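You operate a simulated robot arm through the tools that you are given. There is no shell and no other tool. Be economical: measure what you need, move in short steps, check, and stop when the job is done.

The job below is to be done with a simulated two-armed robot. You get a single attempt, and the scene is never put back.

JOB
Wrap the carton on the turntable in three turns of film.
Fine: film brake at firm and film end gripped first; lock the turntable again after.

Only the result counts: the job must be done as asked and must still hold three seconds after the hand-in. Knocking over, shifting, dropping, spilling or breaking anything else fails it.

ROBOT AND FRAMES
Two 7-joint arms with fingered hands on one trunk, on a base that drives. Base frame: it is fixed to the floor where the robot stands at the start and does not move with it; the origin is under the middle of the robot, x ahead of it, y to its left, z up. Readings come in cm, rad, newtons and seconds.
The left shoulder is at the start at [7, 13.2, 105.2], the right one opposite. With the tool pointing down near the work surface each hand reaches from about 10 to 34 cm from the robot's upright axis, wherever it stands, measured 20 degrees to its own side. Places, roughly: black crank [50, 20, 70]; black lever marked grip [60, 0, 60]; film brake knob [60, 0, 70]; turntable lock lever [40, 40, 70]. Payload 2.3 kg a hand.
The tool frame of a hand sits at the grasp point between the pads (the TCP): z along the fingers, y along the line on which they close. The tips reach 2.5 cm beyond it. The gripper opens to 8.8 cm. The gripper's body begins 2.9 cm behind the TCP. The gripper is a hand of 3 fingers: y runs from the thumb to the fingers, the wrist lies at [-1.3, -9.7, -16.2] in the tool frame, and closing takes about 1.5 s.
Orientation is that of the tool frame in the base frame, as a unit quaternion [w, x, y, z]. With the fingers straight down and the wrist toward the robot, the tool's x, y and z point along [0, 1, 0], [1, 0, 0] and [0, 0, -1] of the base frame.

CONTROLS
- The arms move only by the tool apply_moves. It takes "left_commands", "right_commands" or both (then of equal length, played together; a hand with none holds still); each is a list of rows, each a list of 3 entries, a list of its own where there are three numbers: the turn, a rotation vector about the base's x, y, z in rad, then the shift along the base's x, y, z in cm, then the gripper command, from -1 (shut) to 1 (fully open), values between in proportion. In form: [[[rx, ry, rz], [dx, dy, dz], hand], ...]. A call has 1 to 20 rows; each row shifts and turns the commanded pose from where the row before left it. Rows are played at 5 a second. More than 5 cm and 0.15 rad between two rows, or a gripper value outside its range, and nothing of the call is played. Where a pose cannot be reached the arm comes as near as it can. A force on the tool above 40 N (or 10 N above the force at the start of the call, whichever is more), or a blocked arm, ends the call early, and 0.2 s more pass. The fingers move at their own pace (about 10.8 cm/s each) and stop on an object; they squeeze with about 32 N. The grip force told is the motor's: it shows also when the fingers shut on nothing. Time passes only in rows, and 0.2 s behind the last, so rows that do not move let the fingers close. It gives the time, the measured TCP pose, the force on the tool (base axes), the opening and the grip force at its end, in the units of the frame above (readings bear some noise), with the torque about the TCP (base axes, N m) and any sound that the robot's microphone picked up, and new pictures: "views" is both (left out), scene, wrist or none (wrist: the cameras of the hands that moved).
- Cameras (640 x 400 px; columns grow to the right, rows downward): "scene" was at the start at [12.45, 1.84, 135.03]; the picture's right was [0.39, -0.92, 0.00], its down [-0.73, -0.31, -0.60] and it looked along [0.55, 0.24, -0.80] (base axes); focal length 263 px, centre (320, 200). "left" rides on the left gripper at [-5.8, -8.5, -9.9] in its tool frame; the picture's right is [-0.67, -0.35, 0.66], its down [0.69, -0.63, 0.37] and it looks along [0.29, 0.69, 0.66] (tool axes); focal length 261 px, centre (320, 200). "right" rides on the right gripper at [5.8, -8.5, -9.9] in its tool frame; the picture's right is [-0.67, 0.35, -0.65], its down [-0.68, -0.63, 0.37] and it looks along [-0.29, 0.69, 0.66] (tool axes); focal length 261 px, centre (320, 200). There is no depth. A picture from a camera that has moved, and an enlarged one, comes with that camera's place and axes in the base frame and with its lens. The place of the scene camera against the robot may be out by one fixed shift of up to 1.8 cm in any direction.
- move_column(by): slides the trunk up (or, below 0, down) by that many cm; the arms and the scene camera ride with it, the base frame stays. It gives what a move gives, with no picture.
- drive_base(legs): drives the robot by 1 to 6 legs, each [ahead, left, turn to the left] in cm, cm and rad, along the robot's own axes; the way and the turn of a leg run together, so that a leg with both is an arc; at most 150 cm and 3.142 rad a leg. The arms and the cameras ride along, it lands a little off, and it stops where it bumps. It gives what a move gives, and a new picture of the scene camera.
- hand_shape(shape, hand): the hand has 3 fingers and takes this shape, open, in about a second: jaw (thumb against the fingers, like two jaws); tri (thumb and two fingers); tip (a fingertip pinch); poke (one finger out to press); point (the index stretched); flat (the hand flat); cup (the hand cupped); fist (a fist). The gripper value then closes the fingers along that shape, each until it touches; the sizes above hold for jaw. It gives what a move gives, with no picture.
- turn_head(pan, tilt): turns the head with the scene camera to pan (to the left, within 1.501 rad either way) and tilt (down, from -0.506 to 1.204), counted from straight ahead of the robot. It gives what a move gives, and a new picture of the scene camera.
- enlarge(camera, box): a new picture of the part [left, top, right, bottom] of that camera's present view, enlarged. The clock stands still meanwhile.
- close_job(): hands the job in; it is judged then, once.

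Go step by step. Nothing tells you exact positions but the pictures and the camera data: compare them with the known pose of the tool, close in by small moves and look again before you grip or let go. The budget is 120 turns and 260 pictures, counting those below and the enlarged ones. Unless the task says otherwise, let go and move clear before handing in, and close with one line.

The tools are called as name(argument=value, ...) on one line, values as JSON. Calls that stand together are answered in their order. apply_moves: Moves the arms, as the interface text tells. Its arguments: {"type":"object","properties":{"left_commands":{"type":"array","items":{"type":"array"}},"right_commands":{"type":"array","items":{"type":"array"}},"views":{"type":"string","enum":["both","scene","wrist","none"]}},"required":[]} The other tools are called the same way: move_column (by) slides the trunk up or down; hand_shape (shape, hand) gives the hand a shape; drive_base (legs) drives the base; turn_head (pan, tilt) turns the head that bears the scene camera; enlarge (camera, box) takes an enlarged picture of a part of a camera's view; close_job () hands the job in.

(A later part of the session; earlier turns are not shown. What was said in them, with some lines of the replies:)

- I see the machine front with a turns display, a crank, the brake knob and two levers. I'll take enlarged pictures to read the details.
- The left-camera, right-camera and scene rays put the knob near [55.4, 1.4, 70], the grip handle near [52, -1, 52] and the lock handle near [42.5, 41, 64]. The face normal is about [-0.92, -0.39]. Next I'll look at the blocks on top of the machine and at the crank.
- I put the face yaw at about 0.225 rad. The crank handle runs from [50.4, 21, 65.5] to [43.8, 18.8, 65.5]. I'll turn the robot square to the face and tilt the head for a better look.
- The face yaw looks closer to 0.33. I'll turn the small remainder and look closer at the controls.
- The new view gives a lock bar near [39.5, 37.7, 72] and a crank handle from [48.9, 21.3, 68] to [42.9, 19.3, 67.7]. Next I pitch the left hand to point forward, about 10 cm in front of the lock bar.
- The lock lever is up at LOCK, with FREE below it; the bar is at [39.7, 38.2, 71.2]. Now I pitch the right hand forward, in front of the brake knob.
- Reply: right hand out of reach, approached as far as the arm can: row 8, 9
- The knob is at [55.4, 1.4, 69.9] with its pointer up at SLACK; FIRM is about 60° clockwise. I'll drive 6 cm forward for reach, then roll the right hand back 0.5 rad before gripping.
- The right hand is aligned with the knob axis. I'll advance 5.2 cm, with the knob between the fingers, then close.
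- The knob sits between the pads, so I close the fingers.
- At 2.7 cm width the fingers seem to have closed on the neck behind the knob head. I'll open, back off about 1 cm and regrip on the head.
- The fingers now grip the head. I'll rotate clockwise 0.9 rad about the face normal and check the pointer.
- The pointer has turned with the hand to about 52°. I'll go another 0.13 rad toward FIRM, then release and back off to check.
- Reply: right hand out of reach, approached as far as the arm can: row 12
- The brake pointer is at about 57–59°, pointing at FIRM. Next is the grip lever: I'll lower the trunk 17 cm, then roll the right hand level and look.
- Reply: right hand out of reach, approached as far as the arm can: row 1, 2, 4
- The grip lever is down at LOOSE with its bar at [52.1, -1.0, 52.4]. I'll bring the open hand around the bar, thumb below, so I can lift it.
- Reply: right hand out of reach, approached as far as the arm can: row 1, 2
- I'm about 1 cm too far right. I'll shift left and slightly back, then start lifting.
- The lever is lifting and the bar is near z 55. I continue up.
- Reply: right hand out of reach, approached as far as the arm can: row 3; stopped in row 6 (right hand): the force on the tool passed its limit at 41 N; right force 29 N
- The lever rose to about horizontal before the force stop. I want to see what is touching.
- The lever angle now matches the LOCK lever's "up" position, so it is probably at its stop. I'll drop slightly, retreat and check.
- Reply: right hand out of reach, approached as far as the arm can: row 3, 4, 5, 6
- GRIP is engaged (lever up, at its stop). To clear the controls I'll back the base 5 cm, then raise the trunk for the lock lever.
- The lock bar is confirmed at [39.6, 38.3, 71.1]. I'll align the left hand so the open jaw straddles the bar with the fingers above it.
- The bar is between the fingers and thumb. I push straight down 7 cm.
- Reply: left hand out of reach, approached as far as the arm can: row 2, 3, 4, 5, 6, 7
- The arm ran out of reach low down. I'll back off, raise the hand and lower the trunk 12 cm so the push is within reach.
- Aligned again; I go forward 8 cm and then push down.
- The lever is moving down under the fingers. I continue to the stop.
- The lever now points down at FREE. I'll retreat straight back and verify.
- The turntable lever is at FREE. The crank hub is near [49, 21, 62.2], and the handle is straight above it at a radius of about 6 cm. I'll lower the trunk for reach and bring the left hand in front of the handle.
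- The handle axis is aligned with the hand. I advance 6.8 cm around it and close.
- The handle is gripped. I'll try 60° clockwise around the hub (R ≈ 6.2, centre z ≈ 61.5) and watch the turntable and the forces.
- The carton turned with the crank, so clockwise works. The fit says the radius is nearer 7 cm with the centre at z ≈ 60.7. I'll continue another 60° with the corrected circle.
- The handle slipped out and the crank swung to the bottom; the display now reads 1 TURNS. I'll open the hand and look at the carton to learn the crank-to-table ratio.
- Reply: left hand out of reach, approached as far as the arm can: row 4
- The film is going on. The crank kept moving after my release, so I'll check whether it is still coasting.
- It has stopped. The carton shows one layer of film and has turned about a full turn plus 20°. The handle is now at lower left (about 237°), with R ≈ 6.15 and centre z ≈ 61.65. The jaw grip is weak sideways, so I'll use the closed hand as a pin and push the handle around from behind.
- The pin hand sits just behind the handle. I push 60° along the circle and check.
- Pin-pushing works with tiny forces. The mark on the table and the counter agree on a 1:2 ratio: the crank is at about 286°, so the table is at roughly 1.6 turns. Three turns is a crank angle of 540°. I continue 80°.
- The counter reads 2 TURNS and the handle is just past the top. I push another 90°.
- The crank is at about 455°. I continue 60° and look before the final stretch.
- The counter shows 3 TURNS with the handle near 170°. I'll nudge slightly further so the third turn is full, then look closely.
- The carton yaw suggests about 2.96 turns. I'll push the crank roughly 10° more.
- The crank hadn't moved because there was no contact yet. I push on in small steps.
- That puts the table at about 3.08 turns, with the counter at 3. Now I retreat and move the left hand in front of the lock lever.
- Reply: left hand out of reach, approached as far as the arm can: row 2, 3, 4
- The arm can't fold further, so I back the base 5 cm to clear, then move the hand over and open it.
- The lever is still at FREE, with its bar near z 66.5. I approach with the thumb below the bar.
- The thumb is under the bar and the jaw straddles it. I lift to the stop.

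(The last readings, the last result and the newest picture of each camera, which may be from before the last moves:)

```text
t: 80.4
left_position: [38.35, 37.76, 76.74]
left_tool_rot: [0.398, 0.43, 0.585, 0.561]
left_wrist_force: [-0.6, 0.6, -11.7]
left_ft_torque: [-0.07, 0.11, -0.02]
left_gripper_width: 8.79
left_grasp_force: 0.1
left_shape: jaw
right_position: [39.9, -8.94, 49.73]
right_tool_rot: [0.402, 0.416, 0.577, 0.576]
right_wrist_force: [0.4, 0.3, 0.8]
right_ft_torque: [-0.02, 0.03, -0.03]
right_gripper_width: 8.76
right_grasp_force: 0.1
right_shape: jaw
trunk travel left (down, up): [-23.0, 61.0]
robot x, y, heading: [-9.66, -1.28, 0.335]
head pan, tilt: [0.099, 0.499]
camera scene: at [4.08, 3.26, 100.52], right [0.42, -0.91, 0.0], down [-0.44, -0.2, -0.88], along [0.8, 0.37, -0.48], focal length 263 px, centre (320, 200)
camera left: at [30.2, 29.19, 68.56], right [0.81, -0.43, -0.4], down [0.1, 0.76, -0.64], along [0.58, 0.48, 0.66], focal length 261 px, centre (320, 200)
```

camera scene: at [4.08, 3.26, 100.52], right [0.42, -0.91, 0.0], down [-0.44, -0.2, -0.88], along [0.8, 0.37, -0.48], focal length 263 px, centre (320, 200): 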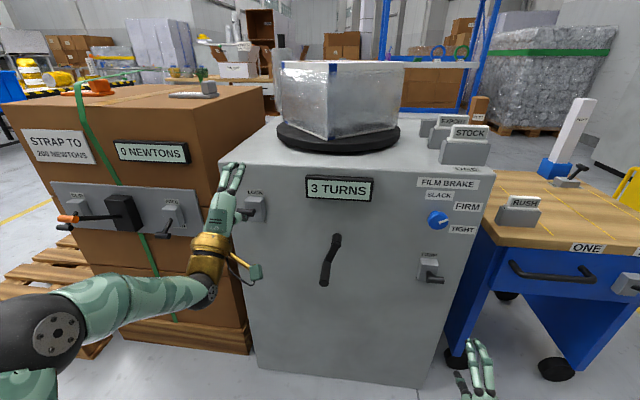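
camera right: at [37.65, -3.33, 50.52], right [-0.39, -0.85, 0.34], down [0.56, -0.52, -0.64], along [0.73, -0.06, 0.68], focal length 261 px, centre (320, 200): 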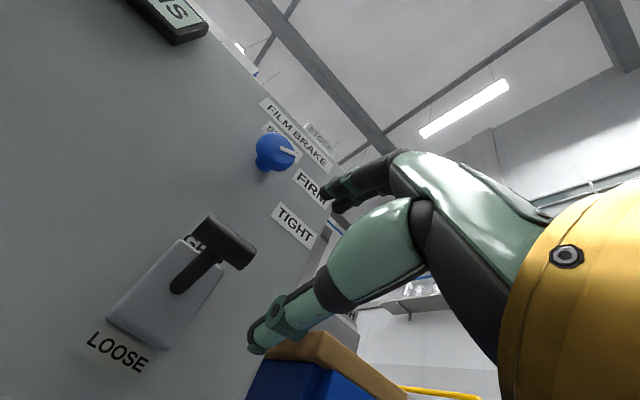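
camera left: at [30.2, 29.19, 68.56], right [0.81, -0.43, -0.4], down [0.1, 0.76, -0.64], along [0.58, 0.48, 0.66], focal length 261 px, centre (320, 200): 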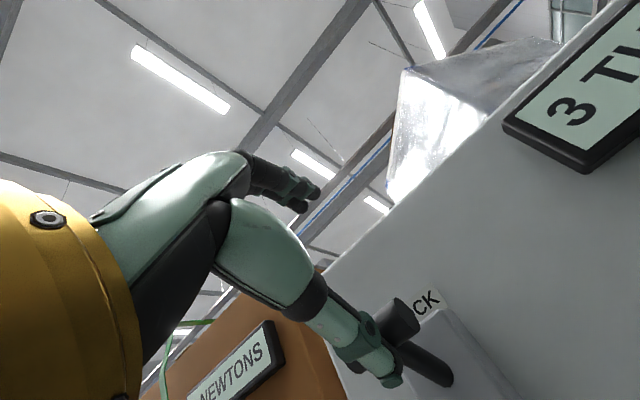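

Force is building at 12 N near the stop. A little more lift will seat it firmly.

apply_moves(left_commands=[[[0, 0, 0], [0, 0, 0.5], 1], [[0, 0, 0], [0, 0, 0.5], 1], [[0, 0, 0], [0, 0, 0.5], 1], [[0, 0, 0], [0, 0, 0.3], 1]], views="none")

apply_moves(left_commands=[[[0, 0, 0], [0, 0, -1], 1], [[0, 0, 0], [0, 0, -1.2], 1], [[0, 0, 0], [-1.5, -0.55, 0], 1], [[0, 0, 0], [-1.5, -0.55, 0], 1], [[0, 0, 0], [-1.5, -0.55, 0], 1], [[0, 0, 0], [-1.5, -0.55, 0], 1], [[0, 0, 0], [-1.5, -0.55, 0], 1], [[0, 0, 0], [0, 0, 0], 1]])

enlarge(camera="scene", box=[210, 160, 490, 310])

enlarge(camera="left", box=[300, 180, 560, 380])

```text
t: 81.4
left_position: [38.11, 37.64, 78.97]
left_tool_rot: [0.399, 0.428, 0.583, 0.564]
left_wrist_force: [0.9, -0.2, 0.4]
left_ft_torque: [0.01, -0.04, 0.0]
left_gripper_width: 8.77
left_grasp_force: 0.1
left_shape: jaw
right_position: [39.72, -8.96, 49.98]
right_tool_rot: [0.403, 0.416, 0.576, 0.577]
right_wrist_force: [-0.3, 0.2, 0.0]
right_ft_torque: [-0.01, 0.05, 0.01]
right_gripper_width: 8.79
right_grasp_force: 0.1
right_shape: jaw
trunk travel left (down, up): [-23.0, 61.0]
robot x, y, heading: [-10.03, -1.46, 0.335]
head pan, tilt: [0.099, 0.499]
```

```text
t: 83.2
left_position: [30.47, 34.93, 76.69]
left_tool_rot: [0.399, 0.428, 0.583, 0.564]
left_wrist_force: [0.8, -0.7, 0.2]
left_ft_torque: [0.01, -0.02, 0.01]
left_gripper_width: 8.76
left_grasp_force: 0.1
left_shape: jaw
right_position: [39.72, -8.87, 50.0]
right_tool_rot: [0.403, 0.415, 0.576, 0.577]
right_wrist_force: [0.0, -0.1, 0.3]
right_ft_torque: [0.01, 0.0, -0.06]
right_gripper_width: 8.78
right_grasp_force: 0.1
right_shape: jaw
trunk travel left (down, up): [-23.0, 61.0]
robot x, y, heading: [-9.83, -0.98, 0.332]
head pan, tilt: [0.099, 0.499]
camera scene: at [3.86, 3.08, 100.59], right [0.42, -0.91, 0.0], down [-0.43, -0.2, -0.88], along [0.8, 0.37, -0.48], focal length 263 px, centre (320, 200)
camera left: at [22.46, 26.41, 68.43], right [0.81, -0.43, -0.39], down [0.1, 0.77, -0.63], along [0.57, 0.48, 0.67], focal length 261 px, centre (320, 200)
```

scene: 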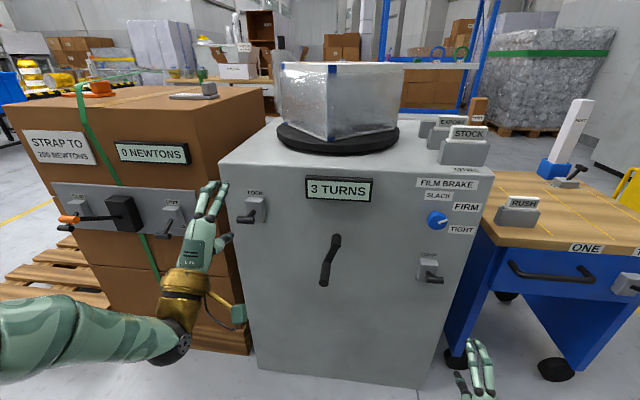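
left: 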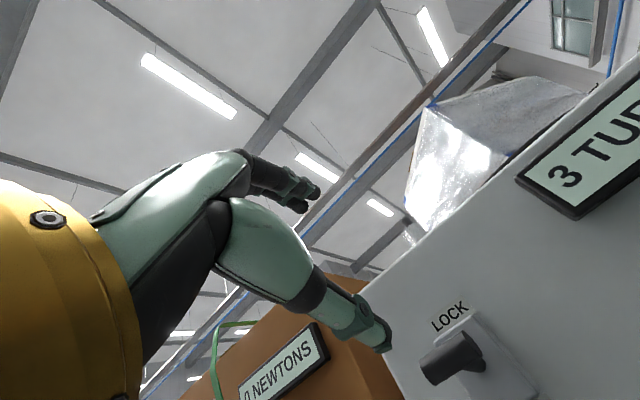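

```text
2.29 times, centred on (350, 235) of scene
camera zoom: at [3.86, 3.08, 100.59], right [0.42, -0.91, 0.0], down [-0.43, -0.2, -0.88], along [0.8, 0.37, -0.48], focal length 602 px, centre (251, 120)
```

zoom: 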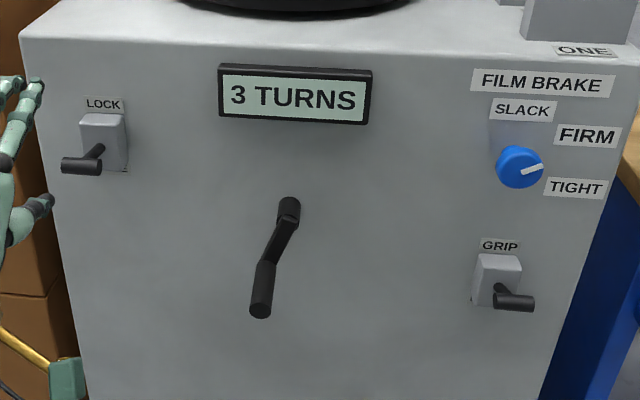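

```text
2.00 times, centred on (430, 280) of left
camera zoom: at [22.46, 26.41, 68.43], right [0.81, -0.43, -0.39], down [0.1, 0.77, -0.63], along [0.57, 0.48, 0.67], focal length 521 px, centre (100, 40)
```

zoom: 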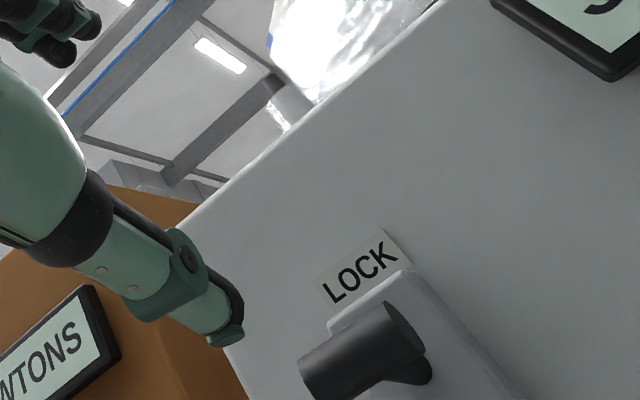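

The thumb slipped past the bar at the end, and the bar now reads z ≈ 70 against 71.15 originally. It may not be fully seated, so I'll go under it again, slightly deeper, and lift.

apply_moves(left_commands=[[[0, 0, 0], [0, 0, -2.2], 1], [[0, 0, 0], [0, 0, -2.2], 1], [[0, 0, 0], [1.7, 0.6, 0], 1], [[0, 0, 0], [1.7, 0.6, 0], 1], [[0, 0, 0], [1.7, 0.6, 0], 1], [[0, 0, 0], [1.7, 0.6, 0], 1], [[0, 0, 0], [1.7, 0.6, 0], 1], [[0, 0, 0], [0, 0, 0], 1]])

enlarge(camera="left", box=[220, 150, 460, 370])

```text
t: 85.0
left_position: [39.1, 37.89, 72.19]
left_tool_rot: [0.398, 0.428, 0.584, 0.563]
left_wrist_force: [0.4, 0.5, 0.3]
left_ft_torque: [0.02, 0.02, -0.03]
left_gripper_width: 8.77
left_grasp_force: 0.0
left_shape: jaw
right_position: [39.8, -8.78, 49.93]
right_tool_rot: [0.403, 0.415, 0.576, 0.577]
right_wrist_force: [-0.4, -0.3, 0.3]
right_ft_torque: [-0.03, 0.0, 0.01]
right_gripper_width: 8.8
right_grasp_force: 0.0
right_shape: jaw
trunk travel left (down, up): [-23.0, 61.0]
robot x, y, heading: [-9.43, -1.21, 0.329]
head pan, tilt: [0.099, 0.499]
camera scene: at [3.86, 3.08, 100.59], right [0.42, -0.91, 0.0], down [-0.43, -0.2, -0.88], along [0.8, 0.37, -0.48], focal length 263 px, centre (320, 200)
camera left: at [31.05, 29.3, 63.98], right [0.81, -0.43, -0.39], down [0.1, 0.77, -0.63], along [0.57, 0.48, 0.67], focal length 261 px, centre (320, 200)
```

scene: 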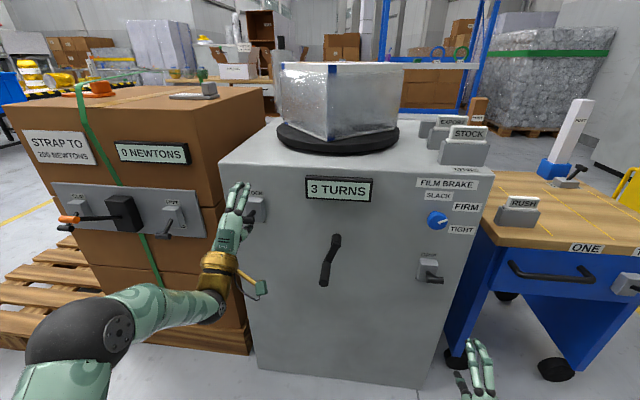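
left: 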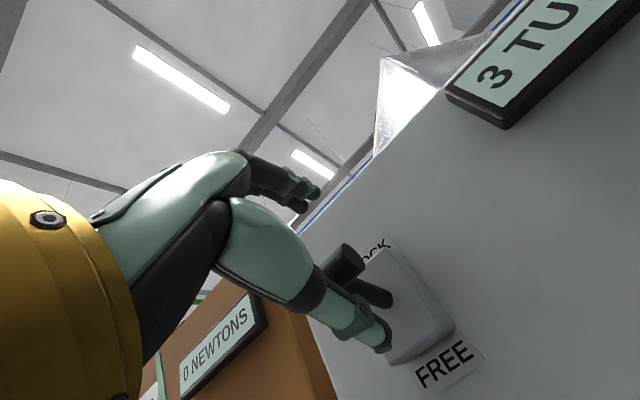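

```text
1.82 times, centred on (340, 260) of left
camera zoom: at [31.05, 29.3, 63.98], right [0.81, -0.43, -0.39], down [0.1, 0.77, -0.63], along [0.57, 0.48, 0.67], focal length 474 px, centre (284, 91)
```

zoom: 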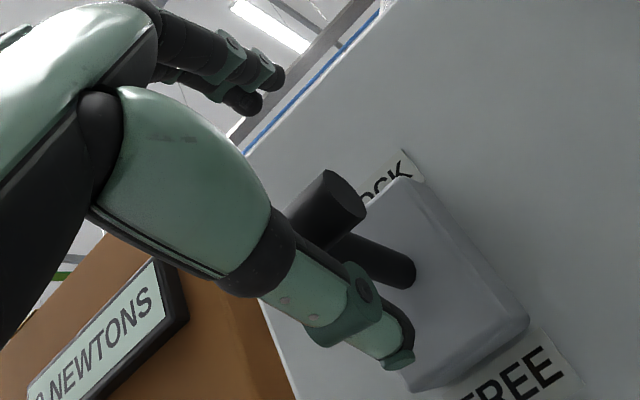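

The thumb is under the stem and bar. I lift in small steps until the force rises.

apply_moves(left_commands=[[[0, 0, 0], [0, 0, 0.7], 1], [[0, 0, 0], [0, 0, 0.7], 1], [[0, 0, 0], [0, 0, 0.7], 1], [[0, 0, 0], [0, 0, 0.6], 1], [[0, 0, 0], [0, 0, 0.5], 1], [[0, 0, 0], [0, 0, 0.5], 1], [[0, 0, 0], [0, 0, 0.4], 1]], views="wrist")

```text
t: 86.6
left_position: [39.21, 38.06, 75.96]
left_tool_rot: [0.397, 0.429, 0.586, 0.561]
left_wrist_force: [-3.2, -1.6, -13.2]
left_ft_torque: [-0.11, 0.13, 0.0]
left_gripper_width: 8.75
left_grasp_force: 0.0
left_shape: jaw
right_position: [39.79, -8.79, 49.71]
right_tool_rot: [0.401, 0.416, 0.577, 0.577]
right_wrist_force: [0.3, -0.4, 0.1]
right_ft_torque: [0.0, -0.03, -0.01]
right_gripper_width: 8.79
right_grasp_force: 0.0
right_shape: jaw
trunk travel left (down, up): [-23.0, 61.0]
robot x, y, heading: [-9.93, -1.37, 0.33]
head pan, tilt: [0.099, 0.499]
camera left: at [31.1, 29.5, 67.83], right [0.81, -0.43, -0.4], down [0.09, 0.76, -0.64], along [0.58, 0.48, 0.66], focal length 261 px, centre (320, 200)
```

left: 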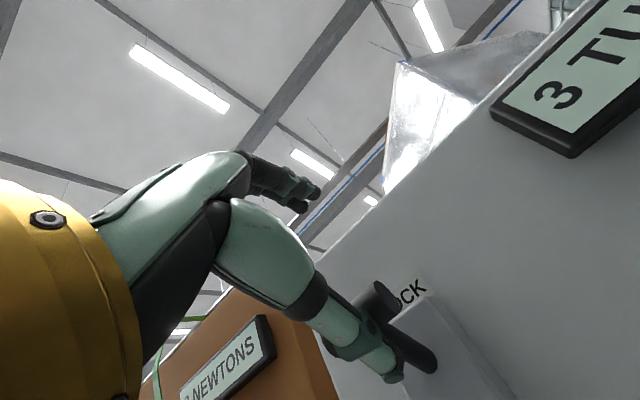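

There is steady resistance. I lift 0.6 cm more to hold it against the stop, then check before withdrawing.

apply_moves(left_commands=[[[0, 0, 0], [0, 0, 0.3], 1], [[0, 0, 0], [0, 0, 0.3], 1], [[0, 0, 0], [0, 0, 0], 1]], views="wrist")

```text
t: 87.4
left_position: [39.35, 38.14, 76.5]
left_tool_rot: [0.398, 0.429, 0.586, 0.561]
left_wrist_force: [-8.1, -3.4, -24.6]
left_ft_torque: [-0.12, 0.34, -0.01]
left_gripper_width: 8.8
left_grasp_force: 0.0
left_shape: jaw
right_position: [39.98, -8.8, 49.78]
right_tool_rot: [0.402, 0.416, 0.578, 0.576]
right_wrist_force: [-0.1, 0.0, 0.1]
right_ft_torque: [0.0, 0.02, -0.01]
right_gripper_width: 8.81
right_grasp_force: 0.1
right_shape: jaw
trunk travel left (down, up): [-23.0, 61.0]
robot x, y, heading: [-9.86, -1.2, 0.329]
head pan, tilt: [0.099, 0.499]
camera left: at [31.16, 29.55, 68.33], right [0.81, -0.43, -0.4], down [0.09, 0.76, -0.64], along [0.58, 0.48, 0.66], focal length 261 px, centre (320, 200)
```

left: 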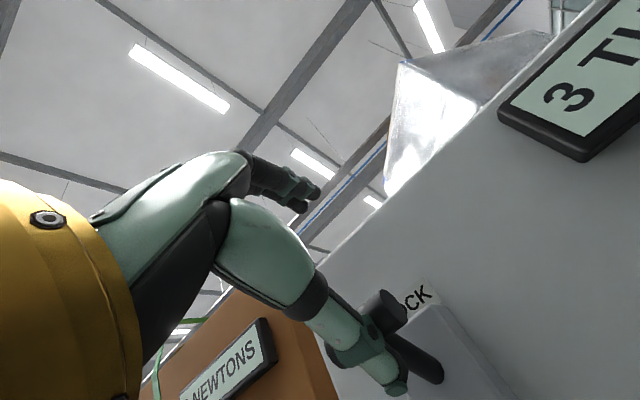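

24.6 N against a hard stop, so the lever is fully at LOCK. I unload downward and withdraw.

apply_moves(left_commands=[[[0, 0, 0], [0, 0, -0.8], 1], [[0, 0, 0], [0, 0, -0.9], 1], [[0, 0, 0], [-1.5, -0.55, 0], 1], [[0, 0, 0], [-1.5, -0.55, 0], 1], [[0, 0, 0], [-1.5, -0.55, 0], 1], [[0, 0, 0], [-1.5, -0.55, 0], 1], [[0, 0, 0], [-1.5, -0.55, 0], 1], [[0, 0, 0], [-1.5, -0.55, 0], 1], [[0, 0, 0], [0, 0, 0], 1]])

enlarge(camera="scene", box=[210, 160, 490, 310])

enlarge(camera="scene", box=[220, 180, 280, 230])

```text
t: 89.4
left_position: [30.04, 34.73, 75.1]
left_tool_rot: [0.399, 0.43, 0.583, 0.562]
left_wrist_force: [-0.4, 0.7, -0.2]
left_ft_torque: [0.03, 0.0, 0.0]
left_gripper_width: 8.79
left_grasp_force: 0.2
left_shape: jaw
right_position: [39.75, -8.85, 49.89]
right_tool_rot: [0.402, 0.416, 0.576, 0.577]
right_wrist_force: [0.8, -0.4, 0.0]
right_ft_torque: [0.02, 0.02, -0.01]
right_gripper_width: 8.79
right_grasp_force: 0.0
right_shape: jaw
trunk travel left (down, up): [-23.0, 61.0]
robot x, y, heading: [-10.05, -1.52, 0.336]
head pan, tilt: [0.099, 0.499]
camera scene: at [3.86, 3.08, 100.59], right [0.42, -0.91, 0.0], down [-0.43, -0.2, -0.88], along [0.8, 0.37, -0.48], focal length 263 px, centre (320, 200)
camera left: at [21.95, 26.02, 66.96], right [0.81, -0.43, -0.39], down [0.1, 0.77, -0.63], along [0.57, 0.48, 0.67], focal length 261 px, centre (320, 200)
```

scene: 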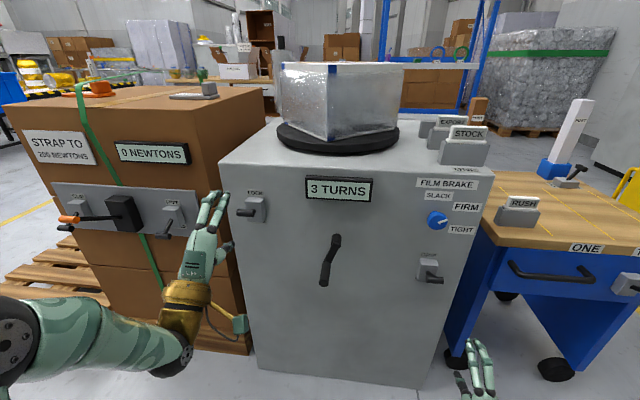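
left: 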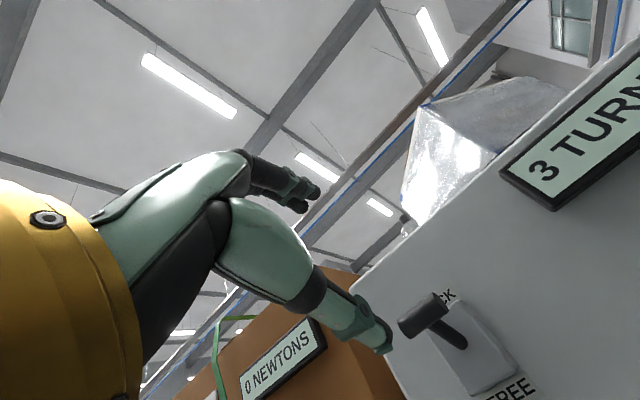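

```text
2.29 times, centred on (350, 235) of scene
camera zoom: at [3.86, 3.08, 100.59], right [0.42, -0.91, 0.0], down [-0.43, -0.2, -0.88], along [0.8, 0.37, -0.48], focal length 602 px, centre (251, 120)
```

zoom: 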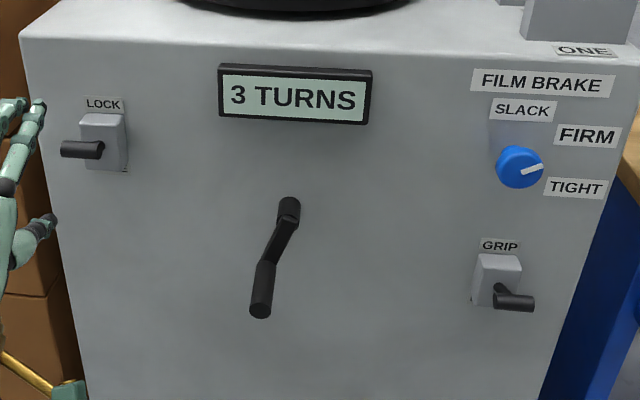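

```text
8.00 times, centred on (250, 205) of scene
camera zoom: at [3.86, 3.08, 100.59], right [0.42, -0.91, 0.0], down [-0.43, -0.2, -0.88], along [0.8, 0.37, -0.48], focal length 2107 px, centre (880, 160)
```

zoom: 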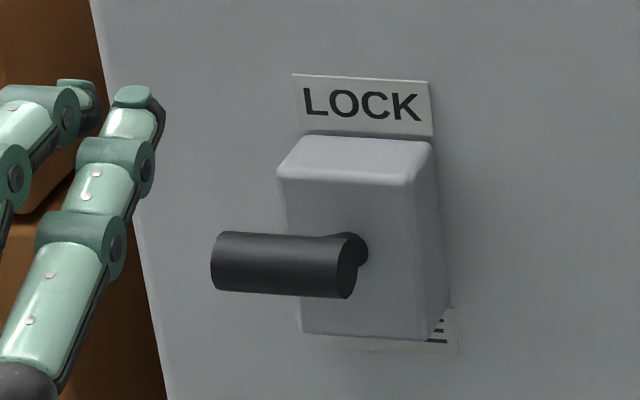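

LOCK is fully seated now (the bar is level with its root). I'll check the GRIP lever and brake knob the same way.

enlarge(camera="scene", box=[405, 245, 465, 295])

enlarge(camera="right", box=[0, 0, 400, 300])

enlarge(camera="scene", box=[405, 170, 495, 245])

```text
8.00 times, centred on (435, 270) of scene
camera zoom: at [3.86, 3.08, 100.59], right [0.42, -0.91, 0.0], down [-0.43, -0.2, -0.88], along [0.8, 0.37, -0.48], focal length 2107 px, centre (-600, -360)
```

zoom: 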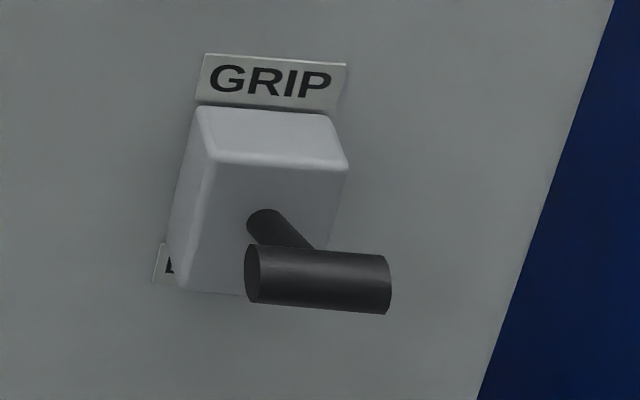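

```text
1.33 times, centred on (200, 150) of right
camera zoom: at [28.31, -6.57, 41.53], right [-0.39, -0.85, 0.34], down [0.56, -0.52, -0.64], along [0.73, -0.06, 0.68], focal length 348 px, centre (480, 267)
```

zoom: 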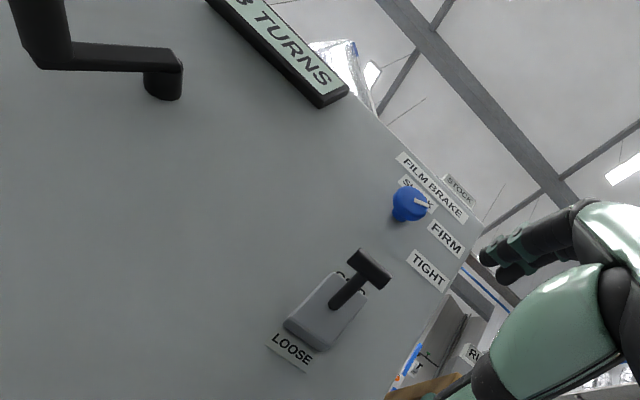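

```text
5.33 times, centred on (450, 208) of scene
camera zoom: at [3.86, 3.08, 100.59], right [0.42, -0.91, 0.0], down [-0.43, -0.2, -0.88], along [0.8, 0.37, -0.48], focal length 1405 px, centre (-373, 160)
```

zoom: 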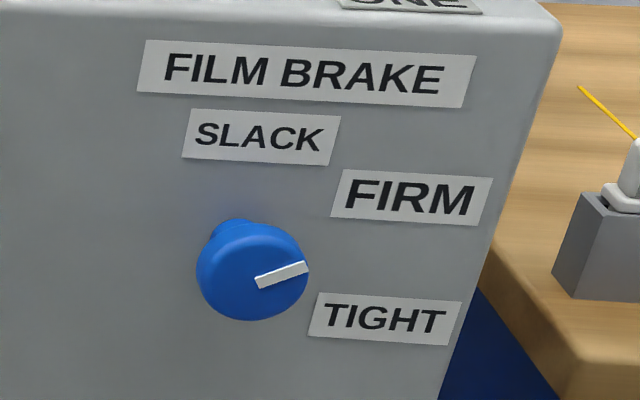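

Everything checks out: brake at FIRM (about 60°), GRIP lever up, counter at 3 TURNS, turntable lever fully at LOCK, and both hands clear. I'm handing in.

close_job()

```text
The job is handed in.
```

I wrapped the carton in three turns of film (the counter reads 3 TURNS) with the brake at FIRM and the film end gripped first. The turntable lever is back at LOCK, both hands are clear, and the job is handed in.
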